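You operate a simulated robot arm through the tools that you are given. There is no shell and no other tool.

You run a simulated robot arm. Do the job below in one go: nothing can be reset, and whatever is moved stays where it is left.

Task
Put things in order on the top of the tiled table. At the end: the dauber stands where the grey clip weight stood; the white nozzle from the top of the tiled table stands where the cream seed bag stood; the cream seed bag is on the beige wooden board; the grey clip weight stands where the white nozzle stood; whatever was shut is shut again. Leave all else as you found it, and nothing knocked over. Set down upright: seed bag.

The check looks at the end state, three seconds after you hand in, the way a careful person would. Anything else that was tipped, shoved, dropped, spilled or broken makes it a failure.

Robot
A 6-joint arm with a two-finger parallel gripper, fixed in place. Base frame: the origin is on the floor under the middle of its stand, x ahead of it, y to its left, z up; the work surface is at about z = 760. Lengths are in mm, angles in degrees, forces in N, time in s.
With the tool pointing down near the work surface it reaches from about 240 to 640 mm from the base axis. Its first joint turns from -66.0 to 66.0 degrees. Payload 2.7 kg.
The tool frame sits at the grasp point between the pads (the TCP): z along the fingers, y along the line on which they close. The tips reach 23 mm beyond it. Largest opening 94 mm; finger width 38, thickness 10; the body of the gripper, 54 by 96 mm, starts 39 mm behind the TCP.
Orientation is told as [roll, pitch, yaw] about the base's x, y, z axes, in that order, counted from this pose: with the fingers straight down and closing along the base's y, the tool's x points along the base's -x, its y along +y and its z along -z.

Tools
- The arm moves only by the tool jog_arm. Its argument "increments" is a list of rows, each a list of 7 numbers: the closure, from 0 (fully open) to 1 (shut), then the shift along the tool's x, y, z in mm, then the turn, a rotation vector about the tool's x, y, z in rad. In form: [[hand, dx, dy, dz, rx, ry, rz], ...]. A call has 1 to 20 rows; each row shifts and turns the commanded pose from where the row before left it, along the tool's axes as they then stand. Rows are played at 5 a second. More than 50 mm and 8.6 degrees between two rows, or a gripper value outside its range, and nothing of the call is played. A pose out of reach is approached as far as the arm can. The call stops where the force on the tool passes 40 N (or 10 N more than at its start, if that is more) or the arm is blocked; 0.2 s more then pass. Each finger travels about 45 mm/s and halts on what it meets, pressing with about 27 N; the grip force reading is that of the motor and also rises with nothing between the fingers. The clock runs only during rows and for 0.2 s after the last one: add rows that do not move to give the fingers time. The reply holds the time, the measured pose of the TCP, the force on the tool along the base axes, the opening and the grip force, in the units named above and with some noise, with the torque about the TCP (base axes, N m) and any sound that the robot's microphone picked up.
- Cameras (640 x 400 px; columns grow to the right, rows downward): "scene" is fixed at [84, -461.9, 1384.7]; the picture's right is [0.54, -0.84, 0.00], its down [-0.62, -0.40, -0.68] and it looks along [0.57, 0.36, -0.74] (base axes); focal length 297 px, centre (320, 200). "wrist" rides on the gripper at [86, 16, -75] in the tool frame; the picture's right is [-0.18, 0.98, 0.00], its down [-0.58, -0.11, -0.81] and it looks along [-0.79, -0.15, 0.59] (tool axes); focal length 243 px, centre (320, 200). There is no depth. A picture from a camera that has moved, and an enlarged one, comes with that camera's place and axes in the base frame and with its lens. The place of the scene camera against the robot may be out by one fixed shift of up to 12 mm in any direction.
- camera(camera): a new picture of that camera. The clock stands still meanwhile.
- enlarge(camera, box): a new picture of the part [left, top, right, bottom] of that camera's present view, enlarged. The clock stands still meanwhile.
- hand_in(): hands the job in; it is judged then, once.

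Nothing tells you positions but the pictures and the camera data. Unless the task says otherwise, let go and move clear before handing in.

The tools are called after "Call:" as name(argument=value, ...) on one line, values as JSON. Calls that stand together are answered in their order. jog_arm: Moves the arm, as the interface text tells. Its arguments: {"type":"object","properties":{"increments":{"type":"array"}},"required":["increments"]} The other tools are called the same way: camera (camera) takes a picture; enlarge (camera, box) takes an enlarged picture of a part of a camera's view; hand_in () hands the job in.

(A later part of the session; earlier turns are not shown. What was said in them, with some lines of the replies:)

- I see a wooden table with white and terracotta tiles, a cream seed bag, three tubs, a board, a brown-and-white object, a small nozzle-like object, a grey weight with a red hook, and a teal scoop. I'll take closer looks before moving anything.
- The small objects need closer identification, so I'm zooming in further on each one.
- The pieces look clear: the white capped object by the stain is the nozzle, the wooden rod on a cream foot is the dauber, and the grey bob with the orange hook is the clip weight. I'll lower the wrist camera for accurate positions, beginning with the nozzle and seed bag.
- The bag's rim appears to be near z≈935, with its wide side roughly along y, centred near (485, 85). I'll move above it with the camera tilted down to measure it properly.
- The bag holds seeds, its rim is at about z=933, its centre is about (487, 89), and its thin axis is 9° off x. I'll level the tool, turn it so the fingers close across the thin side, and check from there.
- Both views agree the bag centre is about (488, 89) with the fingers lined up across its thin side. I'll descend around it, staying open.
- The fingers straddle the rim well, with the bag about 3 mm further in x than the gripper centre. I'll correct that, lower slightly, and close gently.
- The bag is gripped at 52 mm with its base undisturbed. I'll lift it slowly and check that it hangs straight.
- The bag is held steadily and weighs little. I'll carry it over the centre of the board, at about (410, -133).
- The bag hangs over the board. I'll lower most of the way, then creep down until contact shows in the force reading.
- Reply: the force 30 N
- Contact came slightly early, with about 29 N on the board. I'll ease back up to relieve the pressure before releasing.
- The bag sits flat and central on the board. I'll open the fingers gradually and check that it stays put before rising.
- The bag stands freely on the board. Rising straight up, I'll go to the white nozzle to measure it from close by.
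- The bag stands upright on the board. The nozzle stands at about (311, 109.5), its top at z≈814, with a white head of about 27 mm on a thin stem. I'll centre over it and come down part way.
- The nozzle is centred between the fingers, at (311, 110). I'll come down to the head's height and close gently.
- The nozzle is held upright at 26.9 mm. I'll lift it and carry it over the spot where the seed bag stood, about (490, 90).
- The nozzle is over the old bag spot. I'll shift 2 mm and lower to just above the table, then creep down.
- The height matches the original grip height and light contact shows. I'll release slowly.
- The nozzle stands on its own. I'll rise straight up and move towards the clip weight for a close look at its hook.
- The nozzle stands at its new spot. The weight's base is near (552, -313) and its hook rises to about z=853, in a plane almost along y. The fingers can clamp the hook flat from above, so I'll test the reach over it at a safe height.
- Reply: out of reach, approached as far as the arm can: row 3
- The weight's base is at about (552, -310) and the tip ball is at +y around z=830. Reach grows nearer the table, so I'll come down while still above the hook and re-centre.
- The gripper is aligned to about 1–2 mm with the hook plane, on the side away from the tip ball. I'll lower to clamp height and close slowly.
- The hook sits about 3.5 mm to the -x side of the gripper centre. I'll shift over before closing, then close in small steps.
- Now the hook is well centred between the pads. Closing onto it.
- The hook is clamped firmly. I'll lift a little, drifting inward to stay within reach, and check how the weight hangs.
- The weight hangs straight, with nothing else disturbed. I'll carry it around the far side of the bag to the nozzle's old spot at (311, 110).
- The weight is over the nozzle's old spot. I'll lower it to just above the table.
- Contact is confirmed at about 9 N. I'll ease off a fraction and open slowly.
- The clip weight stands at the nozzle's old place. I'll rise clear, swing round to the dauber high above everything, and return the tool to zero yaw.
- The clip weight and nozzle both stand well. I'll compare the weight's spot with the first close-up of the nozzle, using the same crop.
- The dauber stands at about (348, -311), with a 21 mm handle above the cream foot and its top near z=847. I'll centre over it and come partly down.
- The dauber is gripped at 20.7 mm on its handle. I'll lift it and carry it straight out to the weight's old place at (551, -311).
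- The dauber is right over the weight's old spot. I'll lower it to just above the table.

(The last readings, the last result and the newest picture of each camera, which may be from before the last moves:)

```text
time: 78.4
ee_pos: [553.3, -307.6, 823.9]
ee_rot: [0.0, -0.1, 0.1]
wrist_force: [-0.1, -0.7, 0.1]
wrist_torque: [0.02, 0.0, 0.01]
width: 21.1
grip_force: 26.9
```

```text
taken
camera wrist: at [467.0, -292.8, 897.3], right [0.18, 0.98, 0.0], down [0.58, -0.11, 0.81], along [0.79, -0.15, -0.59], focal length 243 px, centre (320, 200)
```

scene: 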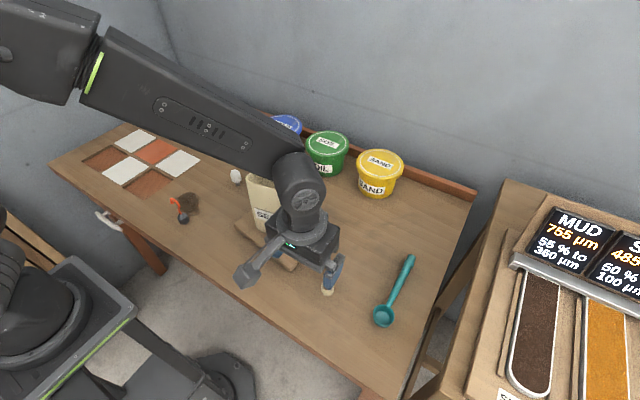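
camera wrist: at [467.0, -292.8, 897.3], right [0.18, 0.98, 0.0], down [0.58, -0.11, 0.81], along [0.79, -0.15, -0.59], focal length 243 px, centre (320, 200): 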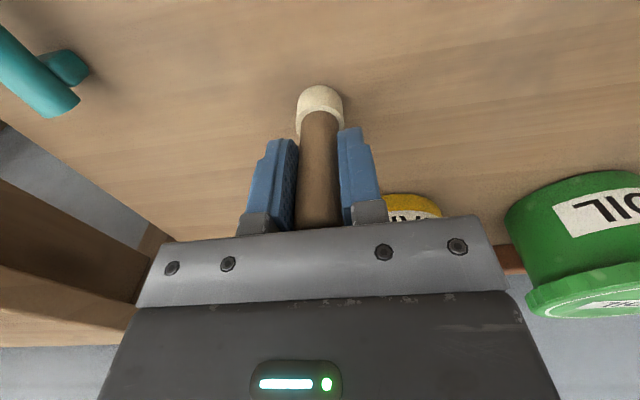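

Call:
jog_arm(increments=[[0.86, 0.5, -2, 1, 0, 0, 0], [0.86, 0, 0, 1, 0, 0, 0], [0.86, 0, 0, 0, 0, 0, 0]])

Call:
jog_arm(increments=[[0.86, 0, 0, 0.7, 0, 0, 0], [0.86, 0, 0, 0, 0, 0, 0]])

Call:
camera(camera="wrist")

```text
time: 79.2
ee_pos: [551.4, -310.8, 824.1]
ee_rot: [0.0, -0.1, 0.1]
wrist_force: [-0.5, -0.1, -0.6]
wrist_torque: [-0.02, 0.04, 0.04]
width: 21.0
grip_force: 26.3
```

```text
time: 79.8
ee_pos: [553.3, -311.4, 822.7]
ee_rot: [-0.1, 0.0, 0.1]
wrist_force: [0.0, -0.4, -0.5]
wrist_torque: [0.04, -0.02, -0.02]
width: 20.8
grip_force: 27.4
```

```text
taken
camera wrist: at [467.0, -295.5, 895.5], right [0.18, 0.98, 0.0], down [0.58, -0.11, 0.81], along [0.79, -0.15, -0.59], focal length 243 px, centre (320, 200)
```

wrist: 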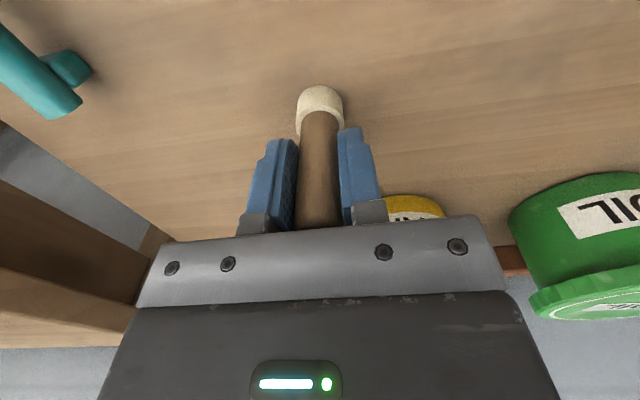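

Call:
jog_arm(increments=[[0.86, 0, 0, 0.8, 0, 0, 0], [0.86, 0, 0, 0, 0, 0, 0]])

Call:
jog_arm(increments=[[0.86, 0, 0, 0.6, 0, 0, 0], [0.86, 0, 0, 0, 0, 0, 0]])

Call:
camera(camera="wrist")

```text
time: 80.4
ee_pos: [553.6, -312.2, 822.1]
ee_rot: [0.0, -0.2, 0.1]
wrist_force: [0.2, 0.8, -1.0]
wrist_torque: [0.04, -0.01, 0.01]
width: 20.8
grip_force: 26.8
```

```text
time: 81.0
ee_pos: [553.2, -311.5, 822.0]
ee_rot: [0.0, 0.0, 0.1]
wrist_force: [-0.2, -0.1, 0.5]
wrist_torque: [0.0, 0.02, 0.01]
width: 21.1
grip_force: 27.2
```

```text
taken
camera wrist: at [467.0, -295.4, 894.0], right [0.18, 0.98, 0.0], down [0.58, -0.11, 0.81], along [0.79, -0.15, -0.59], focal length 243 px, centre (320, 200)
```

wrist: 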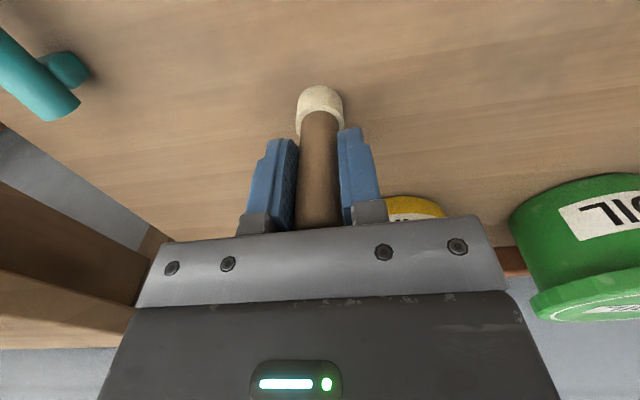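

Call:
jog_arm(increments=[[0.86, 0, 0, 0.3, 0, 0, 0], [0.86, 0, 0, 0, 0, 0, 0]])

```text
time: 81.6
ee_pos: [553.8, -311.5, 820.5]
ee_rot: [0.0, -0.1, 0.0]
wrist_force: [-0.6, -0.6, 2.4]
wrist_torque: [-0.07, 0.05, -0.01]
width: 20.6
grip_force: 27.6
```

Light contact of about 2.4 N confirms the dauber is on the table. I'll open slowly and check.

Call:
jog_arm(increments=[[0.8, 0, 0, 0, 0, 0, 0], [0.77, 0, 0, 0, 0, 0, 0], [0.74, 0, 0, 0, 0, 0, 0], [0.7, 0, 0, 0, 0, 0, 0], [0.6, 0, 0, 0, 0, 0, 0], [0.4, 0, 0, 0, 0, 0, 0], [0.2, 0, 0, 0, 0, 0, 0], [0, 0, 0, 0, 0, 0, 0], [0, 0, 0, 0, 0, 0, 0], [0, 0, 0, 0, 0, 0, 0]])

Call:
camera(camera="wrist")

Call:
enlarge(camera="scene", box=[300, 130, 440, 260])

```text
time: 83.8
ee_pos: [553.4, -310.2, 821.6]
ee_rot: [0.0, -0.1, 0.1]
wrist_force: [0.3, 0.4, 0.4]
wrist_torque: [0.01, 0.0, -0.01]
width: 93.8
grip_force: 0.0
```

```text
taken
camera wrist: at [467.1, -295.1, 893.6], right [0.18, 0.98, 0.0], down [0.58, -0.11, 0.81], along [0.79, -0.15, -0.59], focal length 243 px, centre (320, 200)
```

wrist: 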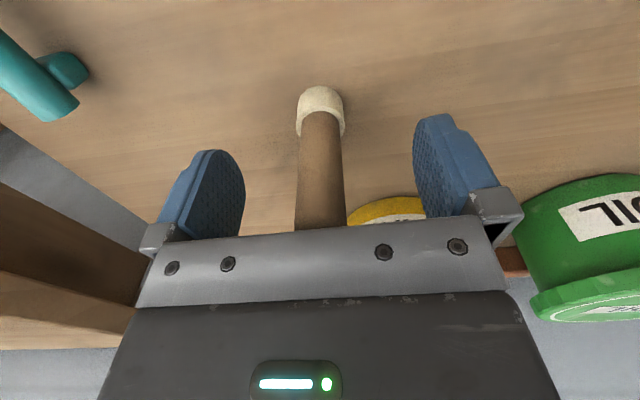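

```text
3.08 times, centred on (370, 195) of scene
camera zoom: at [84.0, -461.9, 1384.7], right [0.54, -0.84, 0.0], down [-0.62, -0.4, -0.68], along [0.57, 0.36, -0.74], focal length 914 px, centre (166, 215)
```

zoom: 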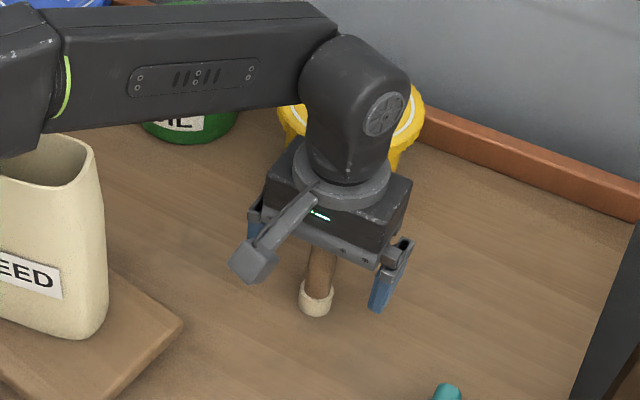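

The dauber stands on its own in the weight's old spot. I'll rise straight off it, draw back high above everything, and take a final look round.

Call:
jog_arm(increments=[[0, 0, 0, -8, 0, 0, 0], [0, 0, 0, -27, 0, 0, 0], [0, 0, 0, -40, 0, 0, 0], [0, 25, 0, -35, 0, 0, 0], [0, 30, 0, -35, 0, 0, 0], [0, 30, 0, -35, 0, 0, 0], [0, 20, 0, -40, 0, 0, 0], [0, 10, 0, -40, 0, 0, 0], [0, 0, 0, 0, 0, 0, 0]])

Call:
camera(camera="scene")

Call:
camera(camera="wrist")

```text
time: 85.8
ee_pos: [437.8, -310.2, 1082.5]
ee_rot: [0.0, -0.1, 0.1]
wrist_force: [0.1, -0.4, -0.4]
wrist_torque: [-0.03, 0.0, 0.01]
width: 93.9
grip_force: 0.0
```

```text
taken
```

scene: 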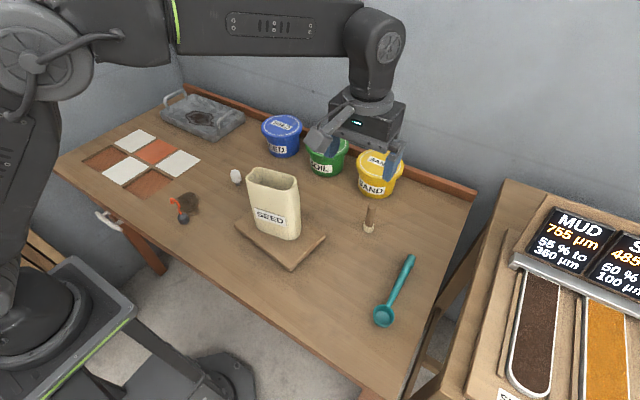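

```text
taken
camera wrist: at [352.4, -294.8, 1155.2], right [0.18, 0.98, 0.0], down [0.58, -0.11, 0.81], along [0.79, -0.15, -0.59], focal length 243 px, centre (320, 200)
```

wrist: 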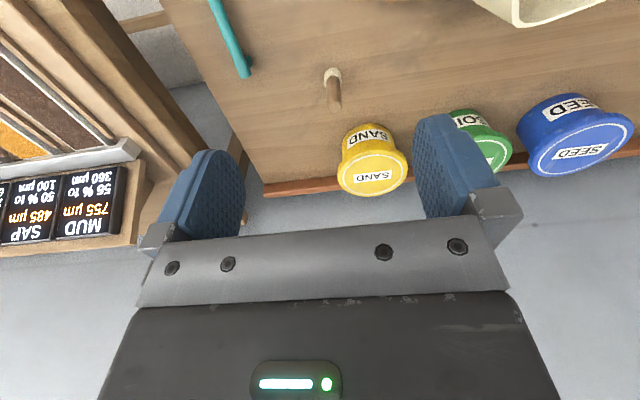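

All four pieces look placed. I'll check each one close up before handing in.

Call:
enlarge(camera="scene", box=[160, 140, 340, 280])

Call:
enlarge(camera="scene", box=[345, 195, 393, 240])

Call:
enlarge(camera="scene", box=[280, 180, 440, 340])

```text
2.86 times, centred on (250, 210) of scene
camera zoom: at [84.0, -461.9, 1384.7], right [0.54, -0.84, 0.0], down [-0.62, -0.4, -0.68], along [0.57, 0.36, -0.74], focal length 848 px, centre (520, 171)
```

zoom: 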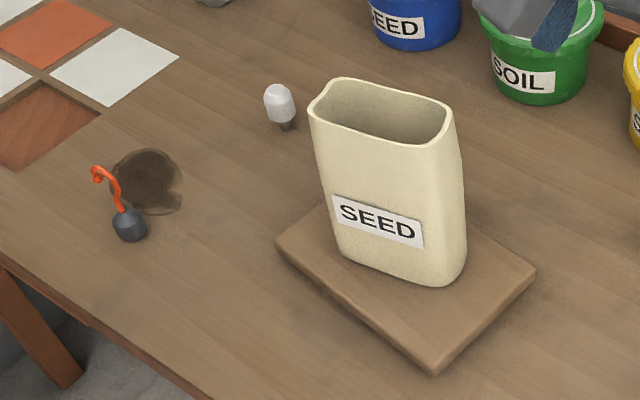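

```text
8.89 times, centred on (369, 218) of scene
camera zoom: at [84.0, -461.9, 1384.7], right [0.54, -0.84, 0.0], down [-0.62, -0.4, -0.68], along [0.57, 0.36, -0.74], focal length 2639 px, centre (-116, 44)
```

zoom: 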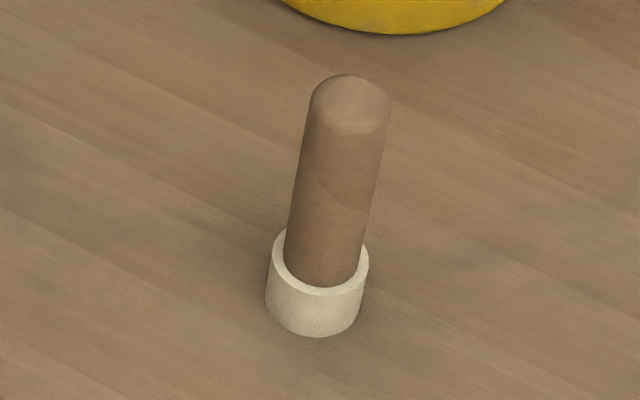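

```text
2.50 times, centred on (360, 260) of scene
camera zoom: at [84.0, -461.9, 1384.7], right [0.54, -0.84, 0.0], down [-0.62, -0.4, -0.68], along [0.57, 0.36, -0.74], focal length 742 px, centre (220, 50)
```

zoom: 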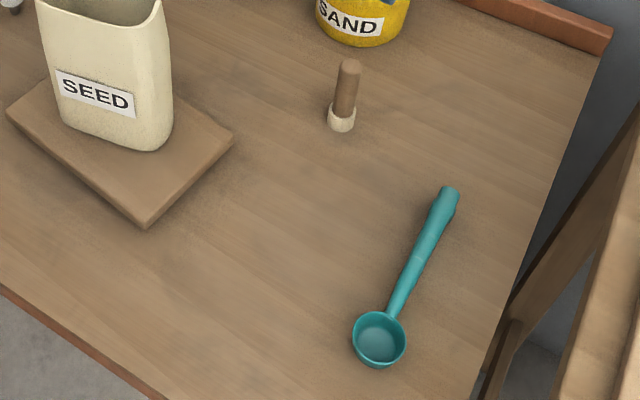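

Everything matches the task: the dauber stands where the weight was, the weight where the nozzle was, the nozzle where the bag was, and the bag upright on the unmoved board. Nothing that was shut was opened and the arm is clear, so I'm handing in.

Call:
hand_in()

```text
The job is handed in.
```

The job is handed in, and all four items are where you asked. In the last pictures everything was standing, and the board, scoop and tubs were where they began.

- **Seed bag:** it stands upright near the middle of the beige wooden board, with its seeds still inside.
- **White nozzle:** it stands where the seed bag stood, near (490, 90).
- **Grey clip weight:** it stands where the nozzle stood, near (311, 112). By my estimate it is 2–7 mm off the nozzle's exact spot.
- **Dauber:** it stands where the clip weight stood, near (551, -311).

The task didn't describe the dauber, so I took it to be the wooden rod with the cream foot. The drawer and the tubs stayed shut throughout, because I never opened them.
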